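You operate a simulated robot arm through the tools that you are given. There is no shell and no other tool.

The job below is to be done with a simulated robot arm. You get a single attempt, and the scene is never put back.

TASK
Lock the rail, clamp the carrier, home the machine and run the board.
Fine: lock the rail where it stands, both rail knobs tight; press home and start once each, no other button; the parts must sit straight.

It is judged by the outcome, as a careful person would: the job done as asked, and still so three seconds after it is handed in. It fails if anything else is knocked over, pushed out of place, dropped, spilled or broken.

THE ROBOT
A 7-joint arm with a two-finger parallel gripper, fixed in place. Base frame: the origin is on the floor under the middle of its stand, x ahead of it, y to its left, z up. Lengths are in mm, angles in rad, forces in N, time in s.
With the tool pointing down near the work surface it reaches from about 200 to 720 mm from the base axis. Its first joint turns from -2.897 to 2.897 rad. Payload 1.57 kg.
The tool frame sits at the grasp point between the pads (the TCP): z along the fingers, y along the line on which they close. The tips reach 30 mm beyond it. The gripper opens to 110 mm. The fingers are 24 mm wide and 12 mm thick; the gripper's body (48 by 112 mm) begins 78 mm behind the TCP.
Orientation is told as [roll, pitch, yaw] about the base's x, y, z axes, in that order, counted from this pose: with the fingers straight down and closing along the base's y, the tool's x points along the base's -x, its y along +y and its z along -z.

THE INTERFACE
- The arm moves only by the tool servo_tool. Its argument "plan" is a list of rows, each an object of numbers (a shift or turn left out is 0, a gripper value left out holds the last): "ax", "ay", "az": the turn, a rotation vector about the tool's x, y, z in rad; "dx", "dy", "dz": the shift along the tool's x, y, z in mm; "claw": the finger opening in mm, from 0 to 110. In form: [{"ax": .., "ay": .., "az": .., "dx": .., "dy": .., "dz": .., "claw": ..}, ...]. A call has 1 to 20 rows; each row is the pose to reach, as a shift and turn from the pose commanded when the call began, along the tool's axes at that moment. Rows are played at 5 a second. More than 50 mm and 0.15 rad between two rows, or a gripper value outside its range, and nothing of the call is played. A pose out of reach is approached as far as the arm can. The call stops where the force on the tool passes 40 N (or 10 N more than at its start, if that is more) or the arm is blocked; 0.2 s more then pass. Each finger travels about 45 mm/s and halts on what it meets, pressing with about 20 N; the grip force reading is that of the motor and also rises with nothing between the fingers. The clock runs only during rows and for 0.2 s after the last one: add rows that repeat a pose to give the fingers time. It gives the time, the measured TCP pose, the force on the tool (base axes), the opening and the grip force at its end, in the units of the frame above (readings bear some noise), with the torque about the TCP (base axes, N m) and any sound that the robot's microphone picked up.
- Cameras (640 x 400 px; columns grow to the right, rows downward): "scene" is fixed at [401.1, 642.2, 1537.4]; the picture's right is [-0.99, 0.12, 0.00], its down [0.05, 0.44, -0.90] and it looks along [-0.11, -0.89, -0.44] (base axes); focal length 340 px, centre (320, 200). "wrist" rides on the gripper at [70, 16, -141] in the tool frame; the picture's right is [-0.23, 0.97, 0.00], its down [-0.85, -0.20, -0.48] and it looks along [-0.47, -0.11, 0.88] (tool axes); focal length 222 px, centre (320, 200). There is no depth. A picture from a camera that has moved, and an enlarged one, comes with that camera's place and axes in the base frame and with its lens. The place of the scene camera against the robot may be out by one fixed shift of up to 25 mm in any direction.
- get_image(camera): a new picture of that camera. No time passes.
- move_column(by): slides the trunk up (or, below 0, down) by that many mm; the arm rides with it, the base frame stays. It gives what a move gives, with no picture.
- zoom(camera, box): a new picture of the part [left, top, right, bottom] of that camera's present view, enlarged. No time passes.
- close_job(): hands the job in; it is judged then, once.

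Places have to be worked out from the pictures, the camera data and where the tool is seen. Open the gripper and draw the arm clear of the work before you hand the job in, unless the task says otherwise.

The tools are called by a JSON object that holds its "fn" and its "kwargs". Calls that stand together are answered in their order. servo_tool: Moves the arm, as the interface text tells. Its arguments: {"type":"object","properties":{"plan":{"type":"array"}},"required":["plan"]} The other tools are called the same way: move_column (by) moves the trunk up or down; get_image (camera) takes a picture; zoom (camera, box) takes an enlarged picture of a part of a camera's view; close_job () hands the job in.

At the start:

```text
time_s: 0.0
tool_pos: [155.0, -296.2, 1292.4]
tool_rot: [0.001, 0.001, 0.0]
ft_force: [-0.1, -0.1, 0.6]
ft_torque: [-0.02, -0.02, 0.0]
width: 110.0
finger_force: 0.0
trunk travel left (down, up): [-525.0, 65.0]
```

scene: 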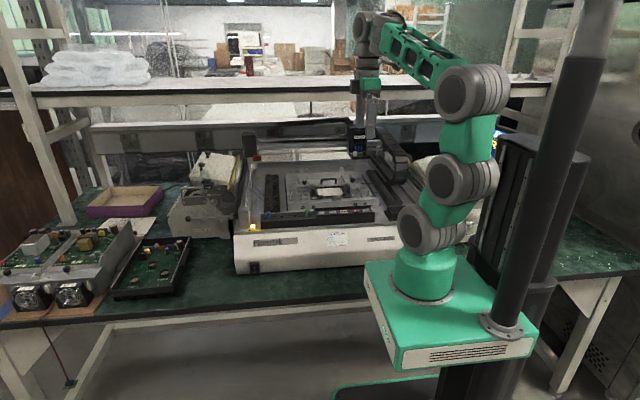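
wrist: 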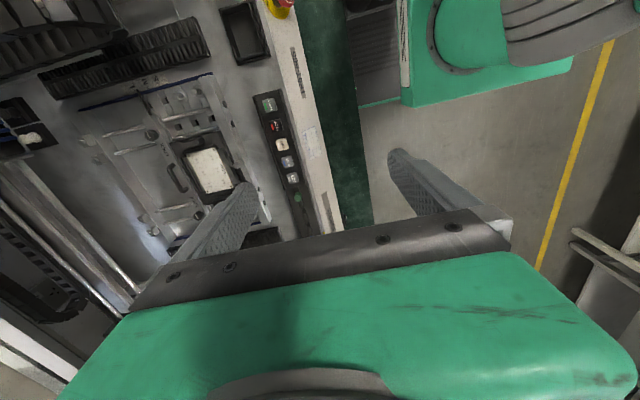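

I begin by looking closely at the machine from both cameras to find the rail, knobs, clamp and buttons.

{"fn": "zoom", "kwargs": {"camera": "scene", "box": [230, 140, 420, 270]}}

{"fn": "zoom", "kwargs": {"camera": "wrist", "box": [0, 0, 340, 240]}}

{"fn": "zoom", "kwargs": {"camera": "scene", "box": [240, 160, 380, 240]}}

```text
3.08 times, centred on (325, 205) of scene
camera zoom: at [401.1, 642.2, 1537.4], right [-0.99, 0.12, 0.0], down [0.05, 0.44, -0.9], along [-0.11, -0.89, -0.44], focal length 1047 px, centre (305, 185)
```

zoom: 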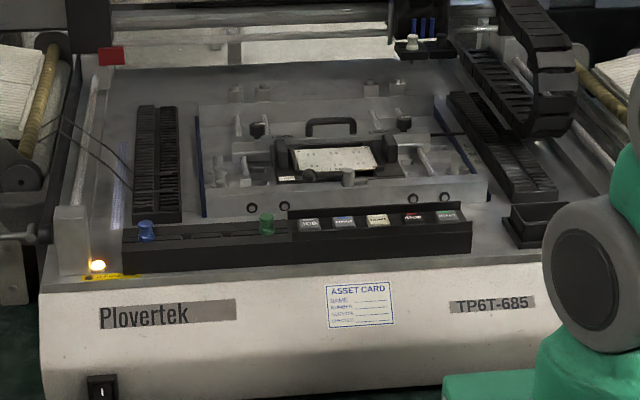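

```text
1.67 times, centred on (170, 120) of wrist
camera zoom: at [84.9, -279.5, 1432.8], right [0.23, 0.97, 0.0], down [0.85, -0.2, 0.48], along [0.47, -0.11, -0.88], focal length 370 px, centre (570, 333)
```

zoom: 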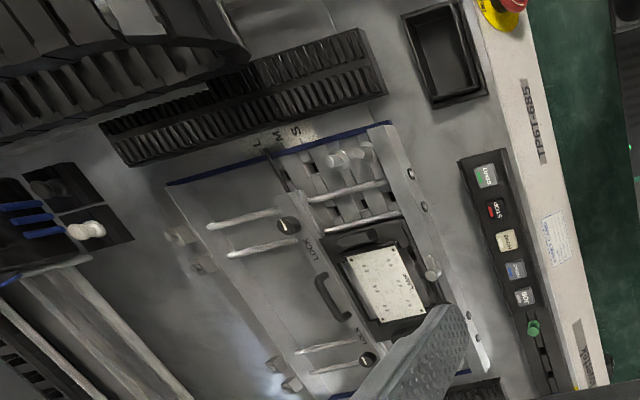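

```text
4.57 times, centred on (310, 200) of scene
camera zoom: at [401.1, 642.2, 1537.4], right [-0.99, 0.12, 0.0], down [0.05, 0.44, -0.9], along [-0.11, -0.89, -0.44], focal length 1555 px, centre (366, 200)
```

zoom: 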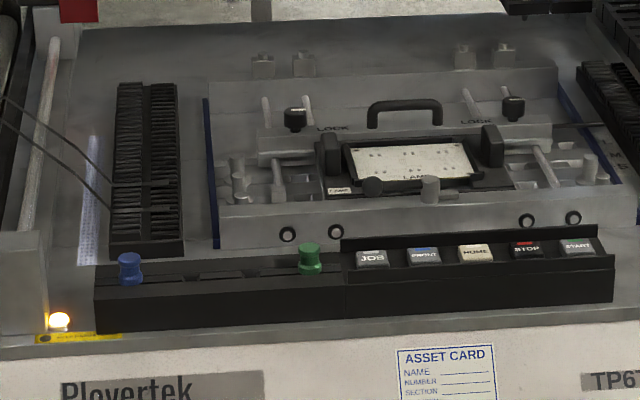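

From both views I place the HOME button near (187,-381,981) and the two rail knobs near (108,-612,1001) and (300,-615,1000). I move the hand above the machine, staying high, to look closer.

{"fn": "servo_tool", "kwargs": {"plan": [{"dx": -20, "dy": -35, "dz": 10}, {"dx": -40, "dy": -70, "dz": 20}, {"dx": -60, "dy": -105, "dz": 30}, {"dx": -80, "dy": -140, "dz": 40}, {"dx": -100, "dy": -170, "dz": 50}, {"dx": -115, "dy": -190, "dz": 60}, {"dx": -115, "dy": -190, "dz": 60}]}}

{"fn": "get_image", "kwargs": {"camera": "wrist"}}

{"fn": "get_image", "kwargs": {"camera": "scene"}}

```text
time_s: 1.6
tool_pos: [268.9, -486.6, 1230.1]
tool_rot: [0.002, 0.0, -0.002]
ft_force: [-0.3, -0.1, 0.0]
ft_torque: [0.04, 0.01, 0.02]
width: 109.8
finger_force: 0.2
trunk travel left (down, up): [-525.0, 65.0]
```

```text
taken
camera wrist: at [199.9, -469.6, 1372.6], right [0.23, 0.97, 0.0], down [0.85, -0.2, 0.48], along [0.47, -0.11, -0.88], focal length 222 px, centre (320, 200)
```

wrist: 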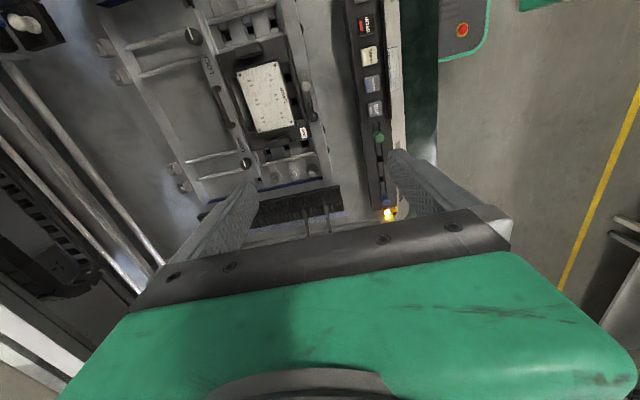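

```text
taken
```

scene: 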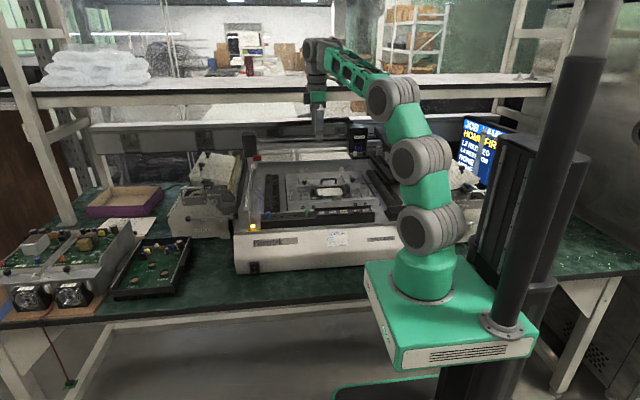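

A monitor with text is visible at the right; I zoom into it and into the machine in both views.

{"fn": "zoom", "kwargs": {"camera": "scene", "box": [440, 105, 520, 195]}}

{"fn": "zoom", "kwargs": {"camera": "wrist", "box": [150, 0, 350, 200]}}

{"fn": "zoom", "kwargs": {"camera": "wrist", "box": [320, 0, 440, 230]}}

{"fn": "zoom", "kwargs": {"camera": "scene", "box": [280, 160, 380, 225]}}

```text
4.44 times, centred on (480, 150) of scene
camera zoom: at [401.1, 642.2, 1537.4], right [-0.99, 0.12, 0.0], down [0.05, 0.44, -0.9], along [-0.11, -0.89, -0.44], focal length 1512 px, centre (-391, 422)
```

zoom: 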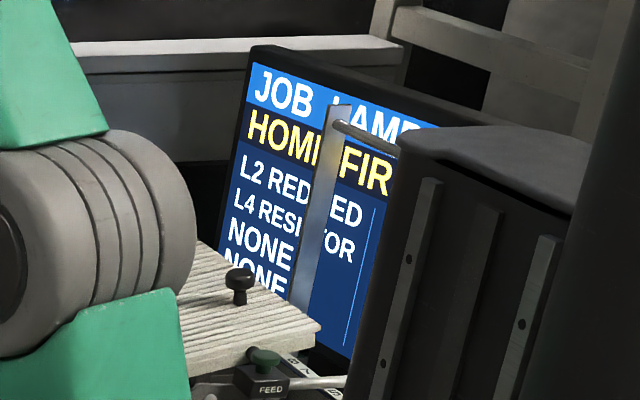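

```text
2.00 times, centred on (250, 100) of wrist
camera zoom: at [199.9, -469.6, 1372.6], right [0.23, 0.97, 0.0], down [0.85, -0.2, 0.48], along [0.47, -0.11, -0.88], focal length 444 px, centre (460, 400)
```

zoom: 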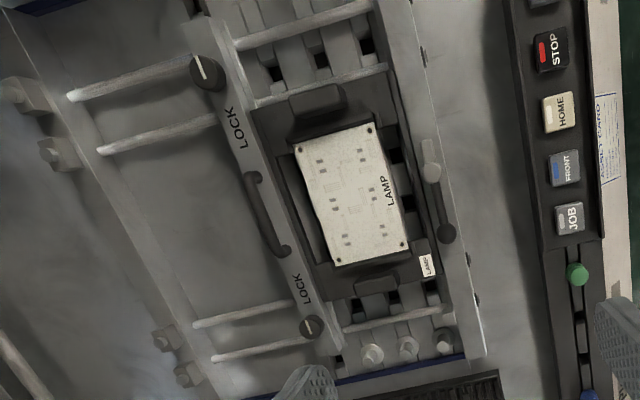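

```text
1.74 times, centred on (380, 115) of wrist
camera zoom: at [199.9, -469.6, 1372.6], right [0.23, 0.97, 0.0], down [0.85, -0.2, 0.48], along [0.47, -0.11, -0.88], focal length 386 px, centre (216, 348)
```

zoom: 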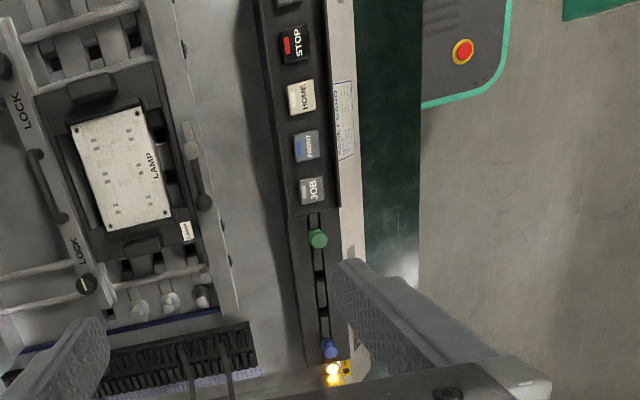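

```text
6.15 times, centred on (330, 192) of scene
camera zoom: at [401.1, 642.2, 1537.4], right [-0.99, 0.12, 0.0], down [0.05, 0.44, -0.9], along [-0.11, -0.89, -0.44], focal length 2094 px, centre (258, 246)
```

zoom: 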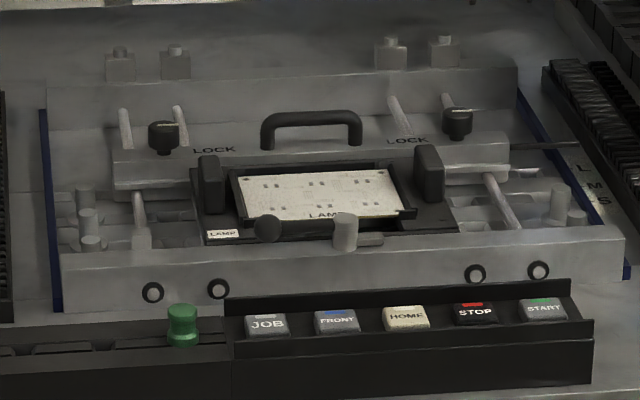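

The monitor says job LAMP, "HOME FIRST", and the board and carrier are labelled LAMP too. I zoom strongly to read the knobs, the clamp lever and the buttons.

{"fn": "zoom", "kwargs": {"camera": "scene", "box": [295, 172, 335, 202]}}

{"fn": "zoom", "kwargs": {"camera": "scene", "box": [330, 168, 370, 198]}}

{"fn": "zoom", "kwargs": {"camera": "scene", "box": [310, 184, 350, 209]}}

{"fn": "zoom", "kwargs": {"camera": "wrist", "box": [220, 10, 290, 60]}}

{"fn": "zoom", "kwargs": {"camera": "wrist", "box": [240, 50, 320, 150]}}

{"fn": "zoom", "kwargs": {"camera": "wrist", "box": [170, 0, 220, 50]}}

{"fn": "zoom", "kwargs": {"camera": "wrist", "box": [220, 130, 280, 180]}}

```text
13.33 times, centred on (315, 187) of scene
camera zoom: at [401.1, 642.2, 1537.4], right [-0.99, 0.12, 0.0], down [0.05, 0.44, -0.9], along [-0.11, -0.89, -0.44], focal length 4537 px, centre (387, 373)
```

zoom: 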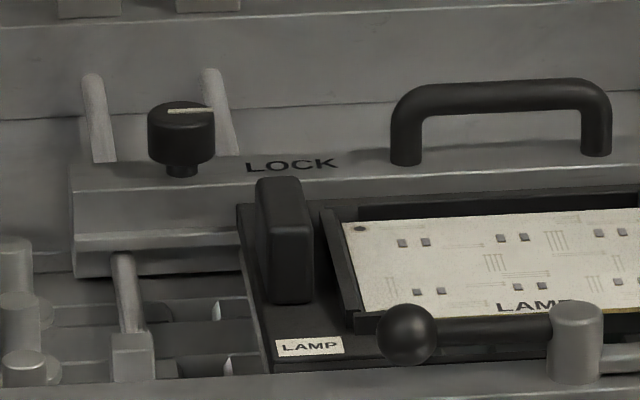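

```text
13.33 times, centred on (350, 183) of scene
camera zoom: at [401.1, 642.2, 1537.4], right [-0.99, 0.12, 0.0], down [0.05, 0.44, -0.9], along [-0.11, -0.89, -0.44], focal length 4537 px, centre (-80, 427)
```

zoom: 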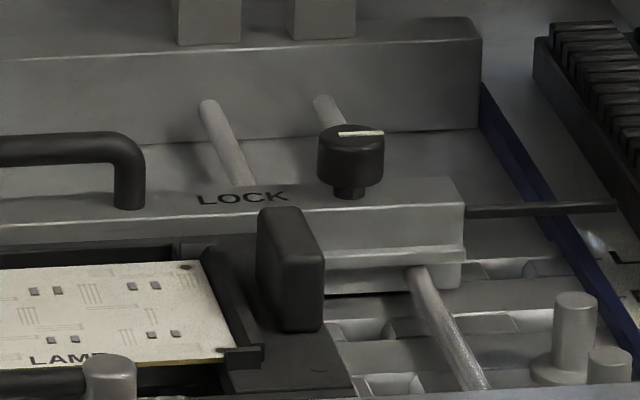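

```text
16.00 times, centred on (330, 196) of scene
camera zoom: at [401.1, 642.2, 1537.4], right [-0.99, 0.12, 0.0], down [0.05, 0.44, -0.9], along [-0.11, -0.89, -0.44], focal length 5444 px, centre (160, 256)
```

zoom: 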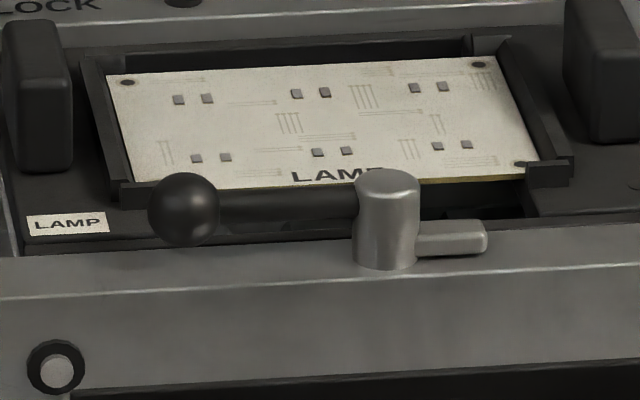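

```text
8.00 times, centred on (255, 35) of wrist
camera zoom: at [199.9, -469.6, 1372.6], right [0.23, 0.97, 0.0], down [0.85, -0.2, 0.48], along [0.47, -0.11, -0.88], focal length 1777 px, centre (840, 1520)
```

zoom: 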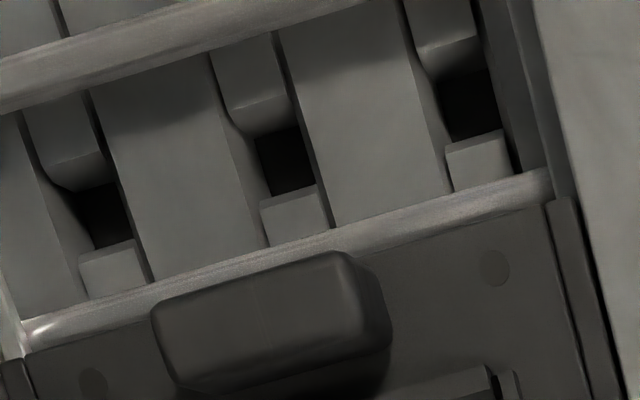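

```text
4.00 times, centred on (280, 100) of wrist
camera zoom: at [199.9, -469.6, 1372.6], right [0.23, 0.97, 0.0], down [0.85, -0.2, 0.48], along [0.47, -0.11, -0.88], focal length 888 px, centre (480, 600)
```

zoom: 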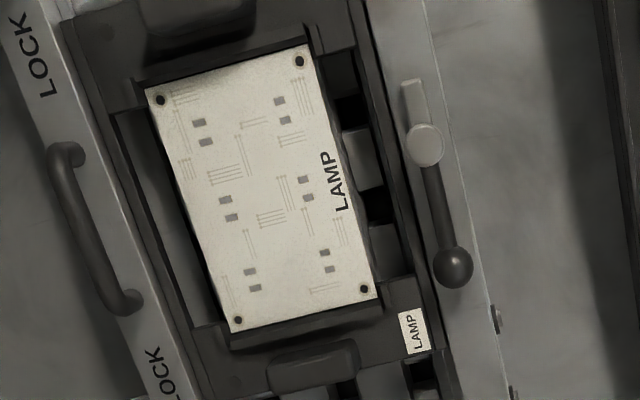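

```text
8.00 times, centred on (195, 25) of wrist
camera zoom: at [199.9, -469.6, 1372.6], right [0.23, 0.97, 0.0], down [0.85, -0.2, 0.48], along [0.47, -0.11, -0.88], focal length 1777 px, centre (1320, 1600)
```

zoom: 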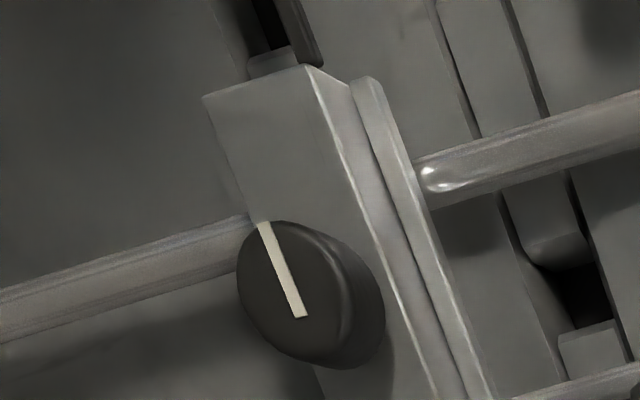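

```text
8.00 times, centred on (250, 155) of wrist
camera zoom: at [199.9, -469.6, 1372.6], right [0.23, 0.97, 0.0], down [0.85, -0.2, 0.48], along [0.47, -0.11, -0.88], focal length 1777 px, centre (880, 560)
```

zoom: 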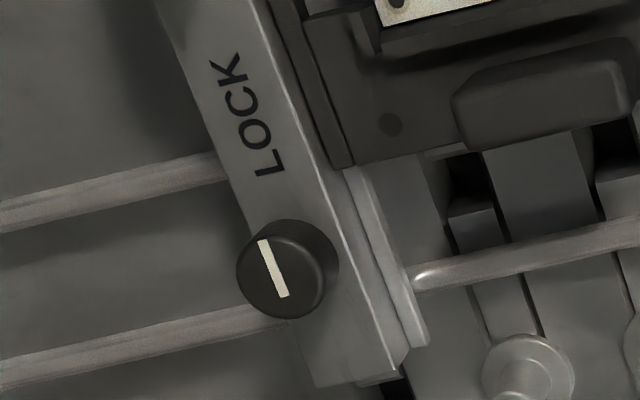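

The scene camera looks shifted by about 20 mm in height; comparing the two wrist views puts the buttons nearer z=956. I look at the gantry, carrier tilt and rail area in more zooms before descending.

{"fn": "zoom", "kwargs": {"camera": "scene", "box": [230, 110, 420, 230]}}

{"fn": "zoom", "kwargs": {"camera": "wrist", "box": [0, 0, 200, 200]}}

{"fn": "zoom", "kwargs": {"camera": "scene", "box": [170, 145, 260, 245]}}

{"fn": "zoom", "kwargs": {"camera": "scene", "box": [345, 115, 405, 205]}}

```text
3.33 times, centred on (325, 170) of scene
camera zoom: at [401.1, 642.2, 1537.4], right [-0.99, 0.12, 0.0], down [0.05, 0.44, -0.9], along [-0.11, -0.89, -0.44], focal length 1134 px, centre (303, 300)
```

zoom: 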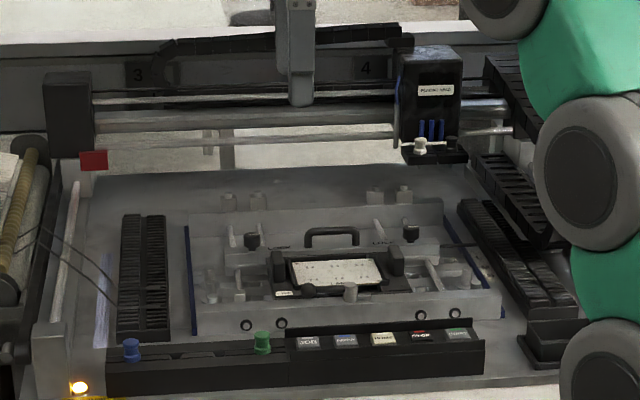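

```text
2.00 times, centred on (100, 100) of wrist
camera zoom: at [199.9, -469.6, 1372.6], right [0.23, 0.97, 0.0], down [0.85, -0.2, 0.48], along [0.47, -0.11, -0.88], focal length 444 px, centre (760, 400)
```

zoom: 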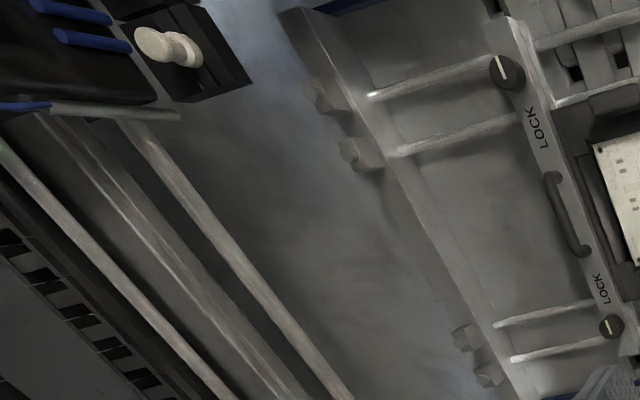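

```text
4.00 times, centred on (215, 195) of scene
camera zoom: at [401.1, 642.2, 1537.4], right [-0.99, 0.12, 0.0], down [0.05, 0.44, -0.9], along [-0.11, -0.89, -0.44], focal length 1361 px, centre (740, 220)
```

zoom: 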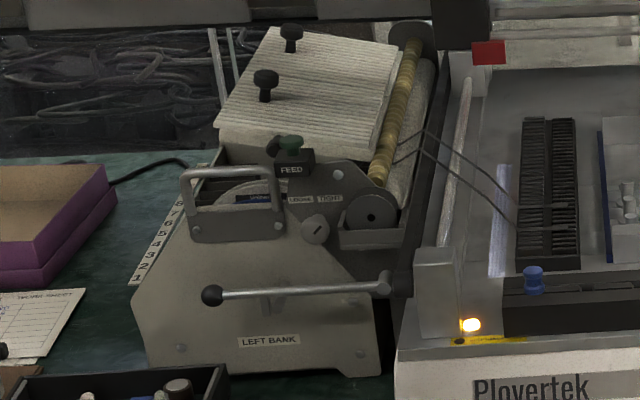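

```text
4.44 times, centred on (375, 160) of scene
camera zoom: at [401.1, 642.2, 1537.4], right [-0.99, 0.12, 0.0], down [0.05, 0.44, -0.9], along [-0.11, -0.89, -0.44], focal length 1512 px, centre (76, 378)
```

zoom: 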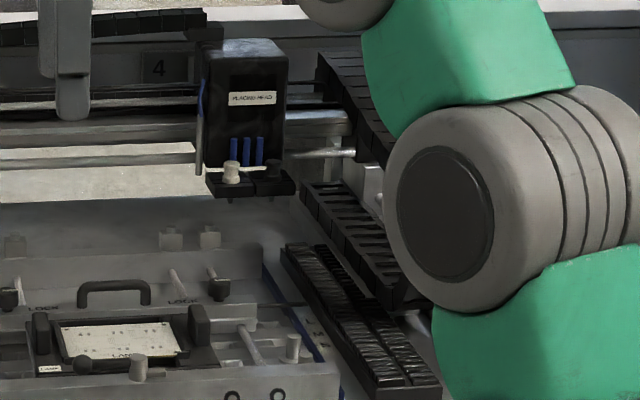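

I check the work sheet and the other labels for anything relevant (rail marks S/M/L, STOP/E-stop state).

{"fn": "zoom", "kwargs": {"camera": "scene", "box": [85, 205, 165, 255]}}

{"fn": "zoom", "kwargs": {"camera": "scene", "box": [355, 175, 400, 215]}}

{"fn": "zoom", "kwargs": {"camera": "scene", "box": [315, 195, 385, 235]}}

{"fn": "zoom", "kwargs": {"camera": "scene", "box": [195, 180, 215, 200]}}

```text
8.00 times, centred on (125, 230) of scene
camera zoom: at [401.1, 642.2, 1537.4], right [-0.99, 0.12, 0.0], down [0.05, 0.44, -0.9], along [-0.11, -0.89, -0.44], focal length 2722 px, centre (1880, -40)
```

zoom: 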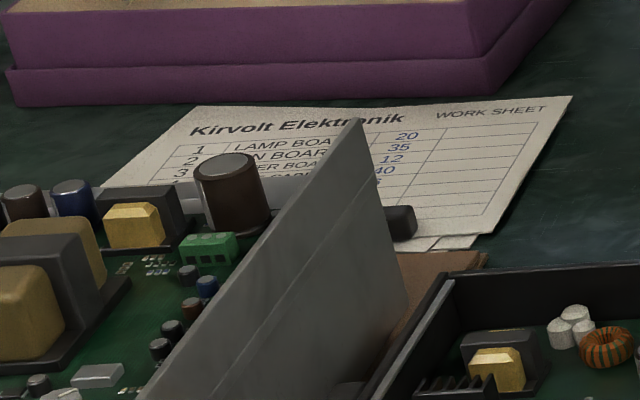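

```text
10.00 times, centred on (378, 195) of scene
camera zoom: at [401.1, 642.2, 1537.4], right [-0.99, 0.12, 0.0], down [0.05, 0.44, -0.9], along [-0.11, -0.89, -0.44], focal length 3402 px, centre (-255, 250)
```

zoom: 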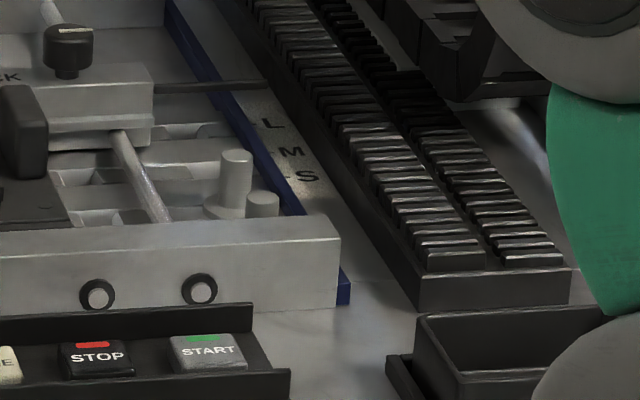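

```text
9.14 times, centred on (350, 215) of scene
camera zoom: at [401.1, 642.2, 1537.4], right [-0.99, 0.12, 0.0], down [0.05, 0.44, -0.9], along [-0.11, -0.89, -0.44], focal length 3111 px, centre (46, 63)
```

zoom: 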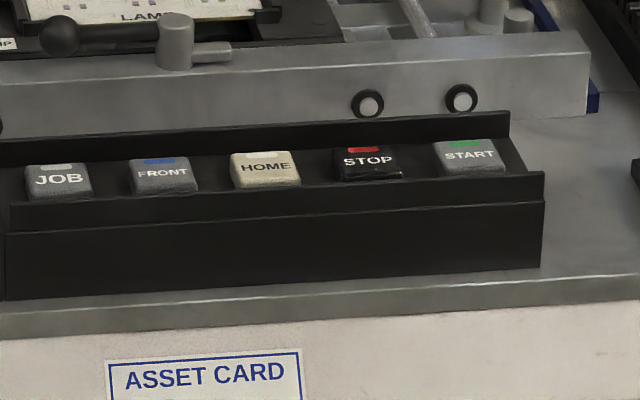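

```text
16.00 times, centred on (205, 190) of scene
camera zoom: at [401.1, 642.2, 1537.4], right [-0.99, 0.12, 0.0], down [0.05, 0.44, -0.9], along [-0.11, -0.89, -0.44], focal length 5444 px, centre (2160, 360)
```

zoom: 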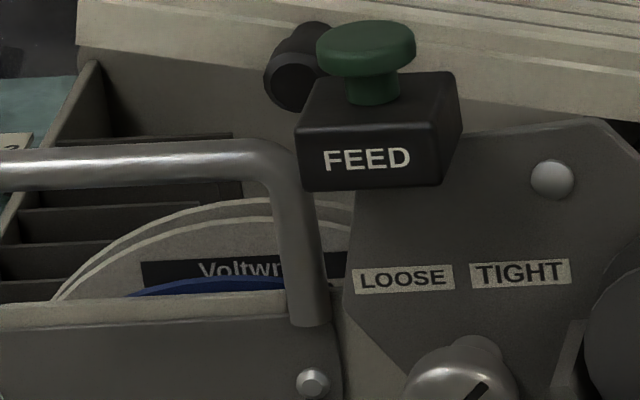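

Using only the two wrist views I now place the right knob at about (105,-642,963), the left knob at about (306,-638,970), and the head at y≈-815, well behind. I turn the hand to yaw +90° (closing along x, so that gripping cannot shove the rail) and hover high above the left knob.

{"fn": "servo_tool", "kwargs": {"plan": [{"dx": -4, "dy": -15, "dz": 5, "az": -0.14}, {"dx": -8, "dy": -30, "dz": 15, "az": -0.28}, {"dx": -12, "dy": -45, "dz": 30, "az": -0.42}, {"dx": -16, "dy": -60, "dz": 45, "az": -0.56}, {"dx": -20, "dy": -75, "dz": 60, "az": -0.7}, {"dx": -24, "dy": -90, "dz": 75, "az": -0.84}, {"dx": -28, "dy": -105, "dz": 90, "az": -0.98}, {"dx": -31, "dy": -120, "dz": 105, "az": -1.12}, {"dx": -34, "dy": -135, "dz": 115, "az": -1.26}, {"dx": -37, "dy": -145, "dz": 125, "az": -1.4}, {"dx": -37, "dy": -151, "dz": 130, "az": -1.54}, {"dx": -37, "dy": -151, "dz": 130, "az": -1.571}, {"dx": -37, "dy": -151, "dz": 130, "az": -1.571}]}}

{"fn": "get_image", "kwargs": {"camera": "wrist"}}

{"fn": "get_image", "kwargs": {"camera": "scene"}}

```text
time_s: 4.4
tool_pos: [283.4, -615.6, 1091.3]
tool_rot: [0.0, 0.002, 1.57]
ft_force: [-0.5, 0.0, 1.2]
ft_torque: [-0.01, 0.01, 0.02]
width: 110.2
finger_force: 0.0
out of reach, approached as far as the arm can: row 8, 9, 10, 11, 12, 13
trunk travel left (down, up): [-525.0, 65.0]
```

```text
taken
camera wrist: at [267.6, -683.8, 1233.1], right [-0.97, 0.23, 0.0], down [0.2, 0.86, 0.48], along [0.11, 0.46, -0.88], focal length 222 px, centre (320, 200)
```

wrist: 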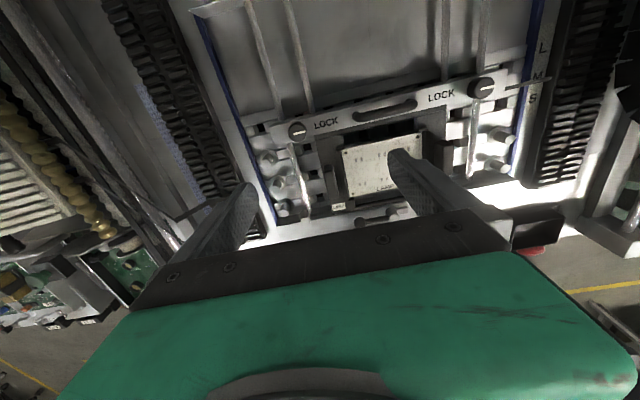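

```text
taken
```

scene: 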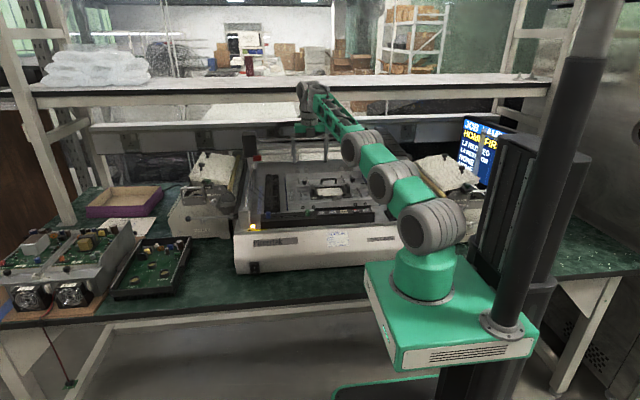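

The arm is at its reach limit at this height; the shoulder sits below the wrist, so raising the trunk gives more reach. First I zoom on the knobs, clamp and carrier from here.

{"fn": "zoom", "kwargs": {"camera": "wrist", "box": [265, 95, 345, 145]}}

{"fn": "zoom", "kwargs": {"camera": "wrist", "box": [420, 60, 540, 120]}}

{"fn": "zoom", "kwargs": {"camera": "wrist", "box": [300, 110, 460, 230]}}

```text
8.00 times, centred on (305, 120) of wrist
camera zoom: at [267.6, -683.8, 1233.1], right [-0.97, 0.23, 0.0], down [0.2, 0.86, 0.48], along [0.11, 0.46, -0.88], focal length 1777 px, centre (440, 840)
```

zoom: 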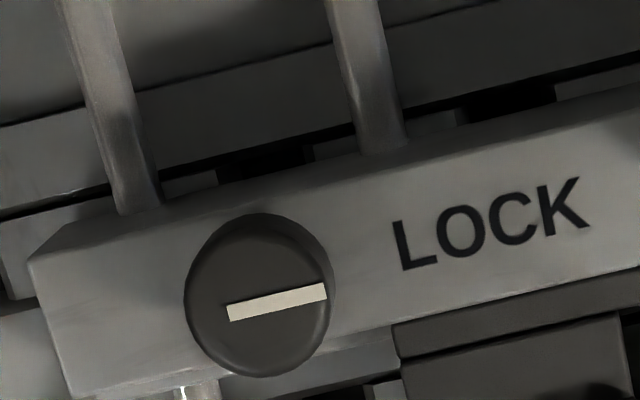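

```text
5.33 times, centred on (480, 90) of wrist
camera zoom: at [267.6, -683.8, 1233.1], right [-0.97, 0.23, 0.0], down [0.2, 0.86, 0.48], along [0.11, 0.46, -0.88], focal length 1185 px, centre (-533, 787)
```

zoom: 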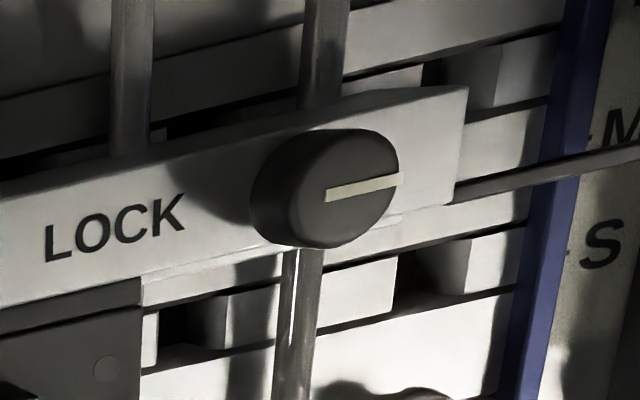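

```text
3.33 times, centred on (380, 170) of wrist
camera zoom: at [267.6, -683.8, 1233.1], right [-0.97, 0.23, 0.0], down [0.2, 0.86, 0.48], along [0.11, 0.46, -0.88], focal length 740 px, centre (120, 300)
```

zoom: 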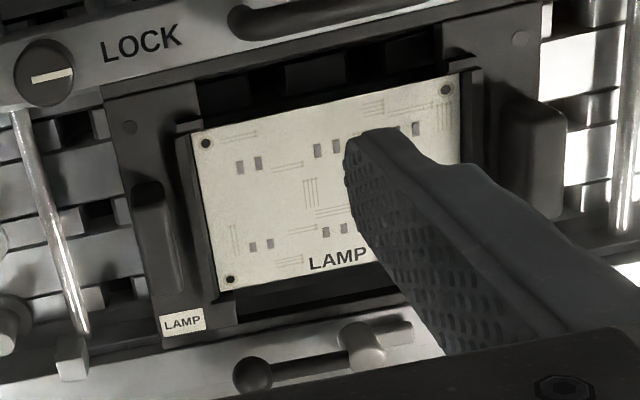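

The left knob refines to about (305,-639, top 970) and the right knob to about (104,-639, top 970). I raise the trunk fully for extra reach.

{"fn": "move_column", "kwargs": {"by": 65}}

```text
time_s: 5.4
tool_pos: [284.2, -616.1, 1155.0]
tool_rot: [0.0, -0.001, 1.572]
ft_force: [-0.6, -1.1, 0.1]
ft_torque: [-0.01, -0.02, -0.03]
width: 109.9
finger_force: 0.1
trunk travel left (down, up): [-590.0, 0.0]
```

Next I descend straight by 80 mm first, to see from which commanded pose the shift is counted.

{"fn": "servo_tool", "kwargs": {"plan": [{"dz": 20}, {"dz": 40}, {"dz": 60}, {"dz": 80}, {"dz": 80}]}}

```text
time_s: 6.6
tool_pos: [284.4, -614.7, 1074.5]
tool_rot: [0.001, -0.001, 1.569]
ft_force: [0.5, -0.4, -0.3]
ft_torque: [-0.01, 0.03, 0.02]
width: 110.0
finger_force: 0.0
trunk travel left (down, up): [-590.0, 0.0]
```

Commands count from the clipped pose, good. I close the fingers to 50 mm (to clear the rail handle) and move over the left knob with tips still 20 mm above it.

{"fn": "servo_tool", "kwargs": {"plan": [{"dx": 4, "dy": -3, "dz": 10, "claw": 80}, {"dx": 8, "dy": -7, "dz": 20, "claw": 60}, {"dx": 12, "dy": -11, "dz": 30, "claw": 50}, {"dx": 16, "dy": -14, "dz": 40, "claw": 50}, {"dx": 20, "dy": -18, "dz": 48, "claw": 50}, {"dx": 24, "dy": -20.6, "dz": 54.5, "claw": 50}, {"dx": 24, "dy": -20.6, "dz": 54.5, "claw": 50}]}}

{"fn": "get_image", "kwargs": {"camera": "wrist"}}

{"fn": "zoom", "kwargs": {"camera": "scene", "box": [260, 140, 360, 205]}}

```text
time_s: 8.2
tool_pos: [303.6, -640.0, 1020.6]
tool_rot: [-0.001, 0.0, 1.568]
ft_force: [-0.4, -0.2, 0.4]
ft_torque: [-0.01, 0.0, -0.02]
width: 50.0
finger_force: 0.0
trunk travel left (down, up): [-590.0, 0.0]
```

```text
taken
camera wrist: at [288.2, -708.9, 1161.8], right [-0.97, 0.23, 0.0], down [0.2, 0.86, 0.48], along [0.11, 0.47, -0.88], focal length 222 px, centre (320, 200)
```

wrist: 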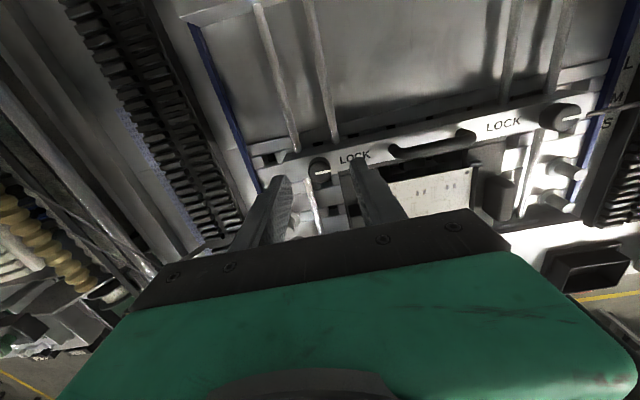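

```text
6.15 times, centred on (310, 172) of scene
camera zoom: at [401.1, 642.2, 1537.4], right [-0.99, 0.12, 0.0], down [0.05, 0.44, -0.9], along [-0.11, -0.89, -0.44], focal length 2094 px, centre (382, 369)
```

zoom: 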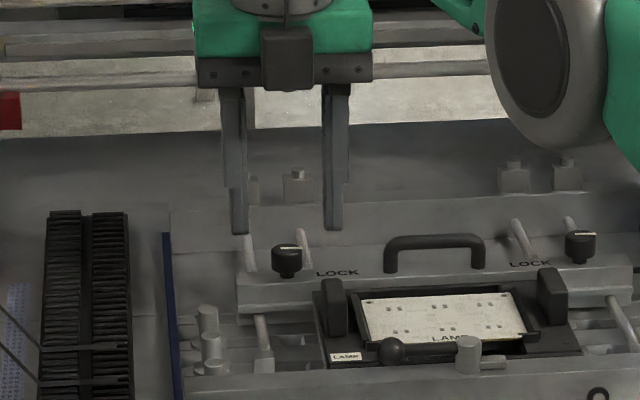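

Pose reached; the knob appears midway between the fingers in the scene view. I zoom in the wrist view to refine the knob centre.

{"fn": "zoom", "kwargs": {"camera": "wrist", "box": [270, 130, 370, 192]}}

{"fn": "zoom", "kwargs": {"camera": "wrist", "box": [500, 70, 640, 150]}}

```text
6.40 times, centred on (320, 161) of wrist
camera zoom: at [288.2, -708.9, 1161.8], right [-0.97, 0.23, 0.0], down [0.2, 0.86, 0.48], along [0.11, 0.47, -0.88], focal length 1422 px, centre (320, 450)
```

zoom: 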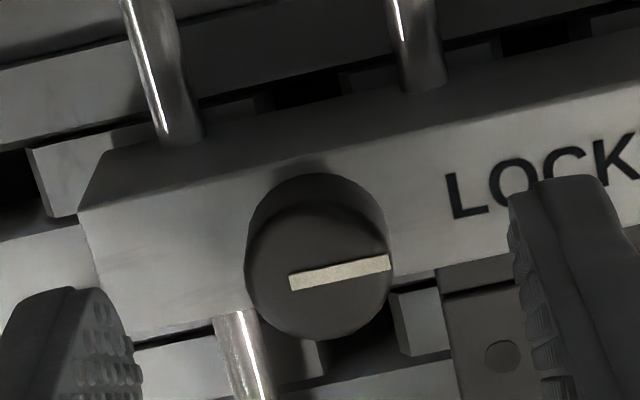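

```text
4.57 times, centred on (570, 110) of wrist
camera zoom: at [288.2, -708.9, 1161.8], right [-0.97, 0.23, 0.0], down [0.2, 0.86, 0.48], along [0.11, 0.47, -0.88], focal length 1015 px, centre (-823, 611)
```

zoom: 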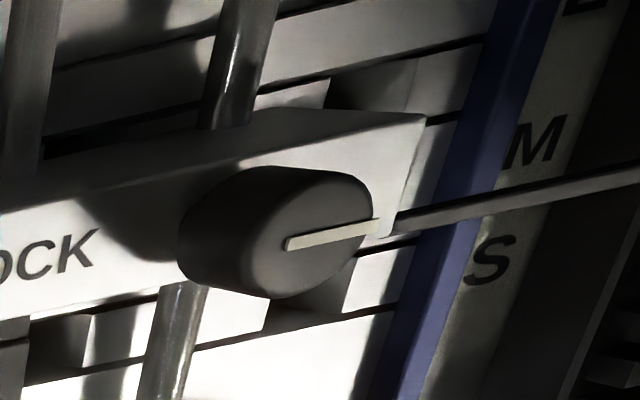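

Relative to the tool axis, the knob centre is at about (305.1,-636.8), diameter ~21 mm. I shift 3 mm and descend until the tips surround the cap (TCP z≈987), still open at 50.

{"fn": "servo_tool", "kwargs": {"plan": [{"dx": -3.2, "dy": -1.5, "dz": 0}, {"dx": -3.2, "dy": -1.5, "dz": 10}, {"dx": -3.2, "dy": -1.5, "dz": 20}, {"dx": -3.2, "dy": -1.5, "dz": 28}, {"dx": -3.2, "dy": -1.5, "dz": 33.5}, {"dx": -3.2, "dy": -1.5, "dz": 33.5}]}}

{"fn": "zoom", "kwargs": {"camera": "scene", "box": [285, 160, 335, 195]}}

{"fn": "zoom", "kwargs": {"camera": "wrist", "box": [270, 130, 370, 192]}}

```text
time_s: 9.6
tool_pos: [306.8, -637.0, 987.0]
tool_rot: [0.001, 0.002, 1.572]
ft_force: [0.2, 1.0, 5.7]
ft_torque: [0.05, 0.15, 0.03]
width: 50.1
finger_force: 0.0
trunk travel left (down, up): [-590.0, 0.0]
```

```text
11.43 times, centred on (310, 178) of scene
camera zoom: at [401.1, 642.2, 1537.4], right [-0.99, 0.12, 0.0], down [0.05, 0.44, -0.9], along [-0.11, -0.89, -0.44], focal length 3889 px, centre (434, 457)
```

zoom: 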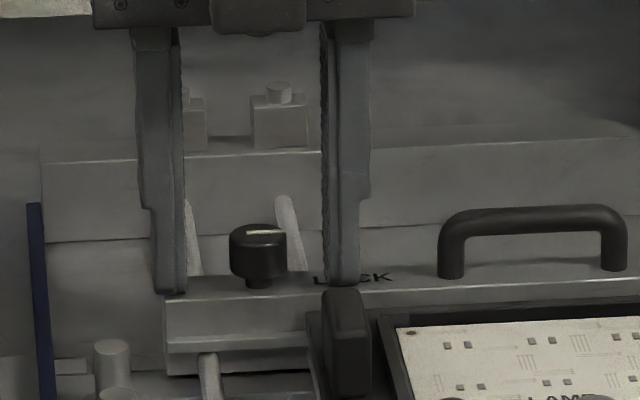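

```text
6.40 times, centred on (320, 161) of wrist
camera zoom: at [289.8, -706.0, 1129.7], right [-0.97, 0.23, 0.0], down [0.2, 0.86, 0.48], along [0.11, 0.46, -0.88], focal length 1422 px, centre (320, 450)
```

zoom: 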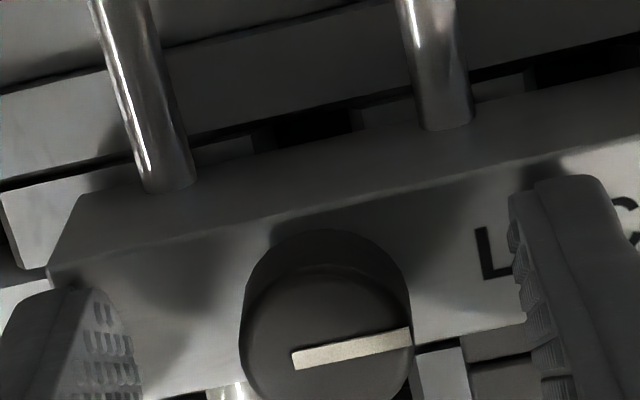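

A light 5.7 N upward force says the tips just touch the rail surface (z≈957), and all views agree on the knob at y≈-638, top 972. I lift 1.5 mm, shift 1 mm, then close on the knob.

{"fn": "servo_tool", "kwargs": {"plan": [{"dx": 1.0, "dz": -2}, {"dx": 1.0, "dz": -2, "claw": 40}, {"dx": 1.0, "dz": -2, "claw": 30}, {"dx": 1.0, "dz": -2, "claw": 24}, {"dx": 1.0, "dz": -2, "claw": 18}, {"dx": 1.0, "dz": -2, "claw": 12}, {"dx": 1.0, "dz": -2, "claw": 12}]}}

{"fn": "zoom", "kwargs": {"camera": "scene", "box": [285, 160, 335, 195]}}

{"fn": "zoom", "kwargs": {"camera": "wrist", "box": [270, 130, 370, 192]}}

```text
time_s: 11.2
tool_pos: [304.0, -637.7, 988.8]
tool_rot: [0.001, -0.001, 1.569]
ft_force: [-7.8, 0.1, -0.7]
ft_torque: [-0.01, 0.23, -0.01]
width: 20.4
finger_force: 33.3
trunk travel left (down, up): [-590.0, 0.0]
```

```text
11.43 times, centred on (310, 178) of scene
camera zoom: at [401.1, 642.2, 1537.4], right [-0.99, 0.12, 0.0], down [0.05, 0.44, -0.9], along [-0.11, -0.89, -0.44], focal length 3889 px, centre (434, 457)
```

zoom: 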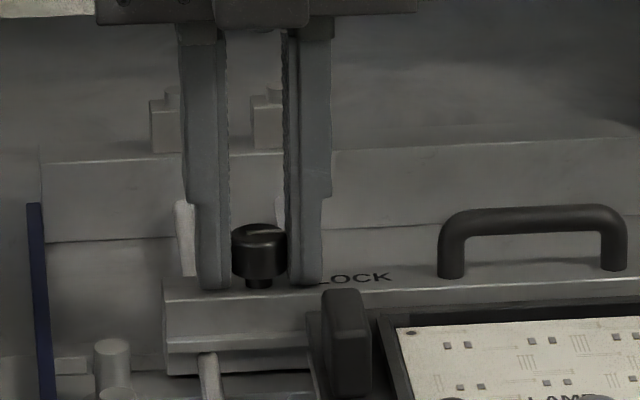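

```text
6.40 times, centred on (320, 161) of wrist
camera zoom: at [288.6, -707.3, 1130.4], right [-0.97, 0.23, 0.0], down [0.2, 0.85, 0.48], along [0.11, 0.47, -0.88], focal length 1422 px, centre (320, 450)
```

zoom: 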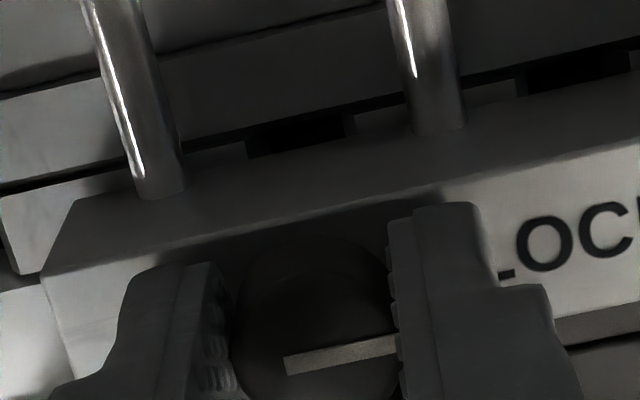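

Gripped at 20.4 mm; the -7.8 N in x says the knob sits slightly to -x, so I ease 1 mm that way and try a first 0.3 rad clockwise turn, reading the torque.

{"fn": "servo_tool", "kwargs": {"plan": [{"dy": 1.0}, {"dy": 1.0, "az": 0.1}, {"dy": 1.0, "az": 0.2}, {"dy": 1.0, "az": 0.3}, {"dy": 1.0, "az": 0.3}]}}

{"fn": "zoom", "kwargs": {"camera": "wrist", "box": [270, 130, 370, 192]}}

```text
time_s: 12.4
tool_pos: [304.0, -635.6, 989.9]
tool_rot: [0.0, 0.001, 1.269]
ft_force: [-1.9, 0.3, -2.2]
ft_torque: [0.17, 0.0, 0.01]
width: 20.5
finger_force: 34.1
trunk travel left (down, up): [-590.0, 0.0]
```

```text
6.40 times, centred on (320, 161) of wrist
camera zoom: at [269.0, -698.8, 1130.5], right [-0.86, 0.51, 0.0], down [0.44, 0.76, 0.48], along [0.24, 0.41, -0.88], focal length 1422 px, centre (320, 450)
```

zoom: 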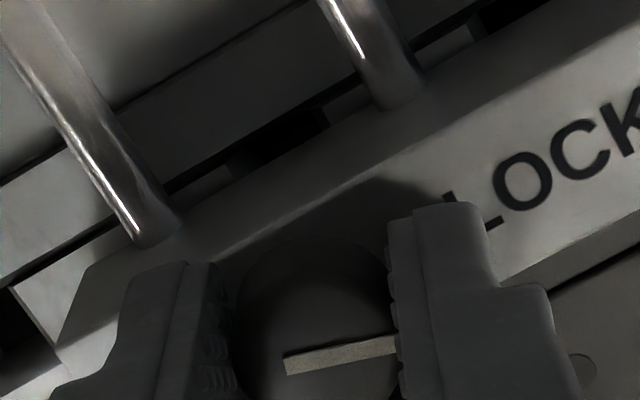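

The knob turns freely with the gripper (torque ≈0). I continue clockwise in steps.

{"fn": "servo_tool", "kwargs": {"plan": [{"az": 0.1}, {"az": 0.2}, {"az": 0.3}, {"az": 0.4}, {"az": 0.5}, {"az": 0.6}, {"az": 0.6}]}}

{"fn": "zoom", "kwargs": {"camera": "wrist", "box": [270, 130, 370, 192]}}

{"fn": "zoom", "kwargs": {"camera": "scene", "box": [285, 160, 335, 195]}}

```text
time_s: 14.0
tool_pos: [305.6, -637.5, 989.0]
tool_rot: [0.001, 0.001, 0.669]
ft_force: [4.0, -1.9, 2.1]
ft_torque: [-0.12, -0.05, 0.02]
width: 20.4
finger_force: 34.2
trunk travel left (down, up): [-590.0, 0.0]
```

```text
6.40 times, centred on (320, 161) of wrist
camera zoom: at [240.9, -667.6, 1130.5], right [-0.43, 0.9, 0.0], down [0.79, 0.37, 0.48], along [0.43, 0.2, -0.88], focal length 1422 px, centre (320, 450)
```

zoom: 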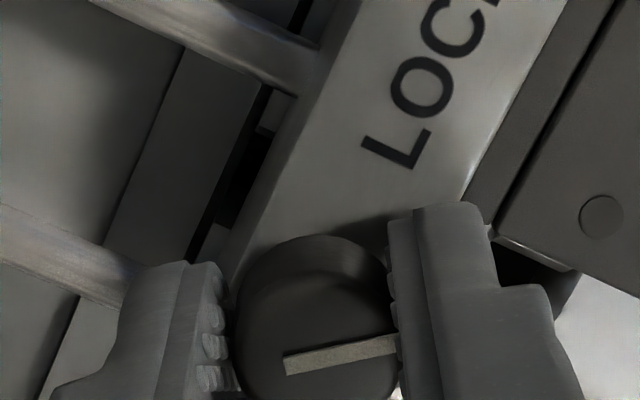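

```text
11.43 times, centred on (310, 178) of scene
camera zoom: at [401.1, 642.2, 1537.4], right [-0.99, 0.12, 0.0], down [0.05, 0.44, -0.9], along [-0.11, -0.89, -0.44], focal length 3889 px, centre (434, 457)
```

zoom: 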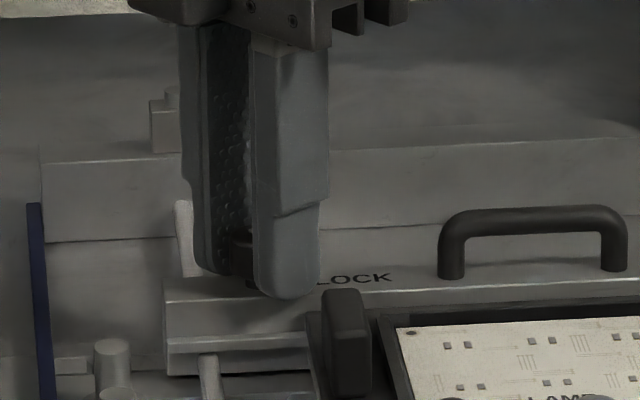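

Still no resistance (0.9 rad turned). I continue clockwise.

{"fn": "servo_tool", "kwargs": {"plan": [{"az": 0.1}, {"az": 0.2}, {"az": 0.3}, {"az": 0.4}, {"az": 0.5}, {"az": 0.6}, {"az": 0.65}, {"az": 0.65}]}}

{"fn": "zoom", "kwargs": {"camera": "wrist", "box": [270, 130, 370, 192]}}

{"fn": "zoom", "kwargs": {"camera": "scene", "box": [285, 160, 335, 195]}}

```text
time_s: 15.8
tool_pos: [304.0, -636.7, 989.0]
tool_rot: [0.0, -0.001, 0.02]
ft_force: [8.5, -2.3, 2.8]
ft_torque: [-0.06, -0.36, 0.0]
width: 20.4
finger_force: 34.0
trunk travel left (down, up): [-590.0, 0.0]
```

```text
6.40 times, centred on (320, 161) of wrist
camera zoom: at [236.0, -622.1, 1130.5], right [0.21, 0.98, 0.0], down [0.86, -0.18, 0.48], along [0.47, -0.1, -0.88], focal length 1422 px, centre (320, 450)
```

zoom: 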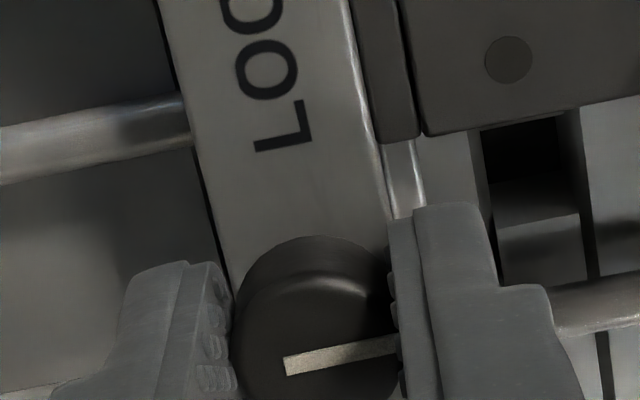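

```text
11.43 times, centred on (310, 178) of scene
camera zoom: at [401.1, 642.2, 1537.4], right [-0.99, 0.12, 0.0], down [0.05, 0.44, -0.9], along [-0.11, -0.89, -0.44], focal length 3889 px, centre (434, 457)
```

zoom: 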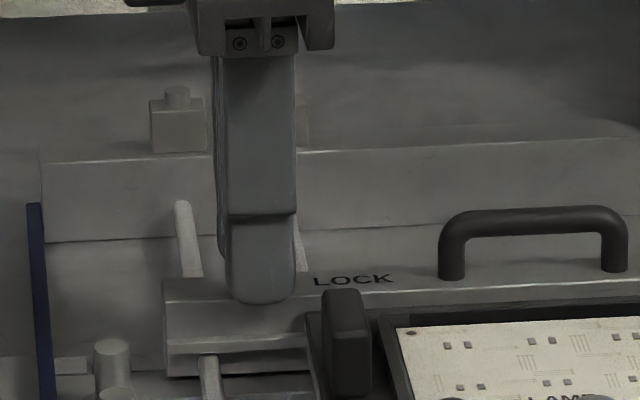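

Turned 1.55 rad now, still free. I ease 0.7 mm in +x and carry on clockwise, watching the torque.

{"fn": "servo_tool", "kwargs": {"plan": [{"dx": -0.7, "az": 0.1}, {"dx": -0.7, "az": 0.2}, {"dx": -0.7, "az": 0.3}, {"dx": -0.7, "az": 0.4}, {"dx": -0.7, "az": 0.5}, {"dx": -0.7, "az": 0.6}, {"dx": -0.7, "az": 0.6}]}}

{"fn": "zoom", "kwargs": {"camera": "wrist", "box": [270, 130, 370, 192]}}

```text
time_s: 17.4
tool_pos: [305.1, -638.1, 988.7]
tool_rot: [0.0, -0.001, -0.58]
ft_force: [3.3, -0.5, 3.8]
ft_torque: [0.19, 0.14, -0.04]
width: 20.3
finger_force: 34.0
trunk travel left (down, up): [-590.0, 0.0]
```

```text
6.40 times, centred on (320, 161) of wrist
camera zoom: at [256.5, -585.3, 1130.4], right [0.72, 0.69, 0.0], down [0.6, -0.64, 0.48], along [0.33, -0.35, -0.88], focal length 1422 px, centre (320, 450)
```

zoom: 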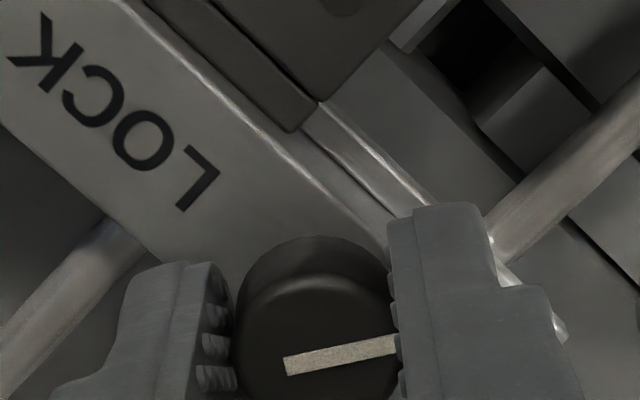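

2.15 rad turned and still following the fingers with little torque. I continue in the same direction.

{"fn": "servo_tool", "kwargs": {"plan": [{"az": 0.1}, {"az": 0.2}, {"az": 0.3}, {"az": 0.4}, {"az": 0.5}, {"az": 0.6}, {"az": 0.7}, {"az": 0.8}, {"az": 0.9}, {"az": 0.9}]}}

{"fn": "zoom", "kwargs": {"camera": "wrist", "box": [270, 130, 370, 192]}}

```text
time_s: 19.6
tool_pos: [304.7, -638.2, 987.8]
tool_rot: [0.0, -0.001, -1.48]
ft_force: [-3.1, -1.1, -0.5]
ft_torque: [-0.17, 0.12, 0.17]
width: 20.4
finger_force: 33.6
trunk travel left (down, up): [-590.0, 0.0]
```

```text
6.40 times, centred on (320, 161) of wrist
camera zoom: at [315.1, -566.6, 1130.2], right [0.99, -0.14, 0.0], down [-0.12, -0.87, 0.48], along [-0.07, -0.47, -0.88], focal length 1422 px, centre (320, 450)
```

zoom: 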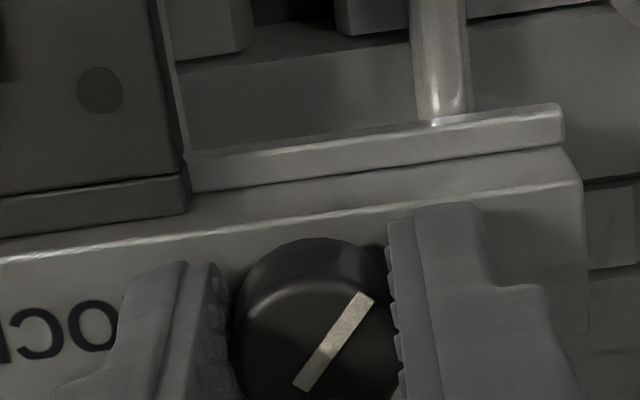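

The pointer has now lagged ~40° behind the fingers and the torque rose to 0.17 N·m: the knob reached a stop after ≈136° of turn. I open, turn back, re-grip and twist again to confirm that it is really tight.

{"fn": "servo_tool", "kwargs": {"plan": [{"claw": 40}, {"claw": 40}, {"claw": 40}, {"az": -0.14}, {"az": -0.28}, {"az": -0.42}, {"az": -0.56}, {"az": -0.7}, {"az": -0.84}, {"az": -0.9}, {"az": -0.9, "claw": 30}, {"az": -0.9, "claw": 20}, {"az": -0.9, "claw": 12}, {"az": -0.9, "claw": 12}, {"az": -0.9, "claw": 12}]}}

{"fn": "zoom", "kwargs": {"camera": "wrist", "box": [270, 130, 370, 192]}}

```text
time_s: 22.8
tool_pos: [306.1, -637.2, 988.2]
tool_rot: [-0.001, 0.001, -0.58]
ft_force: [0.1, 0.3, 0.1]
ft_torque: [0.06, 0.05, 0.0]
width: 20.5
finger_force: 34.2
trunk travel left (down, up): [-590.0, 0.0]
```

```text
6.40 times, centred on (320, 161) of wrist
camera zoom: at [256.6, -585.7, 1130.2], right [0.72, 0.69, 0.0], down [0.61, -0.64, 0.48], along [0.33, -0.35, -0.88], focal length 1422 px, centre (320, 450)
```

zoom: 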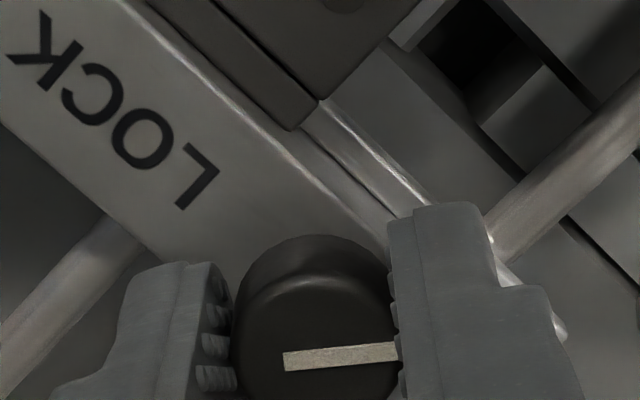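

The pointer rests ~130° from its start. I twist 0.4 rad clockwise again to feel the stop.

{"fn": "servo_tool", "kwargs": {"plan": [{"az": 0.1}, {"az": 0.2}, {"az": 0.3}, {"az": 0.4}]}}

{"fn": "zoom", "kwargs": {"camera": "wrist", "box": [270, 130, 370, 192]}}

```text
time_s: 23.8
tool_pos: [305.9, -637.4, 988.9]
tool_rot: [-0.001, 0.001, -0.981]
ft_force: [-0.5, -0.6, -0.1]
ft_torque: [-0.1, -0.03, 0.34]
width: 20.2
finger_force: 34.2
trunk travel left (down, up): [-590.0, 0.0]
```

```text
6.40 times, centred on (320, 161) of wrist
camera zoom: at [280.3, -570.5, 1130.3], right [0.94, 0.35, 0.0], down [0.31, -0.82, 0.48], along [0.17, -0.45, -0.88], focal length 1422 px, centre (320, 450)
```

zoom: 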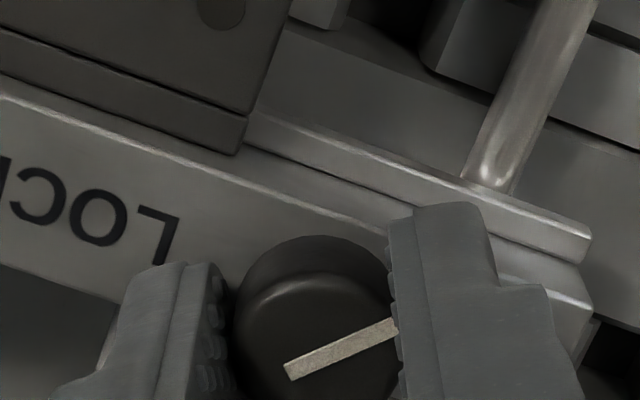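

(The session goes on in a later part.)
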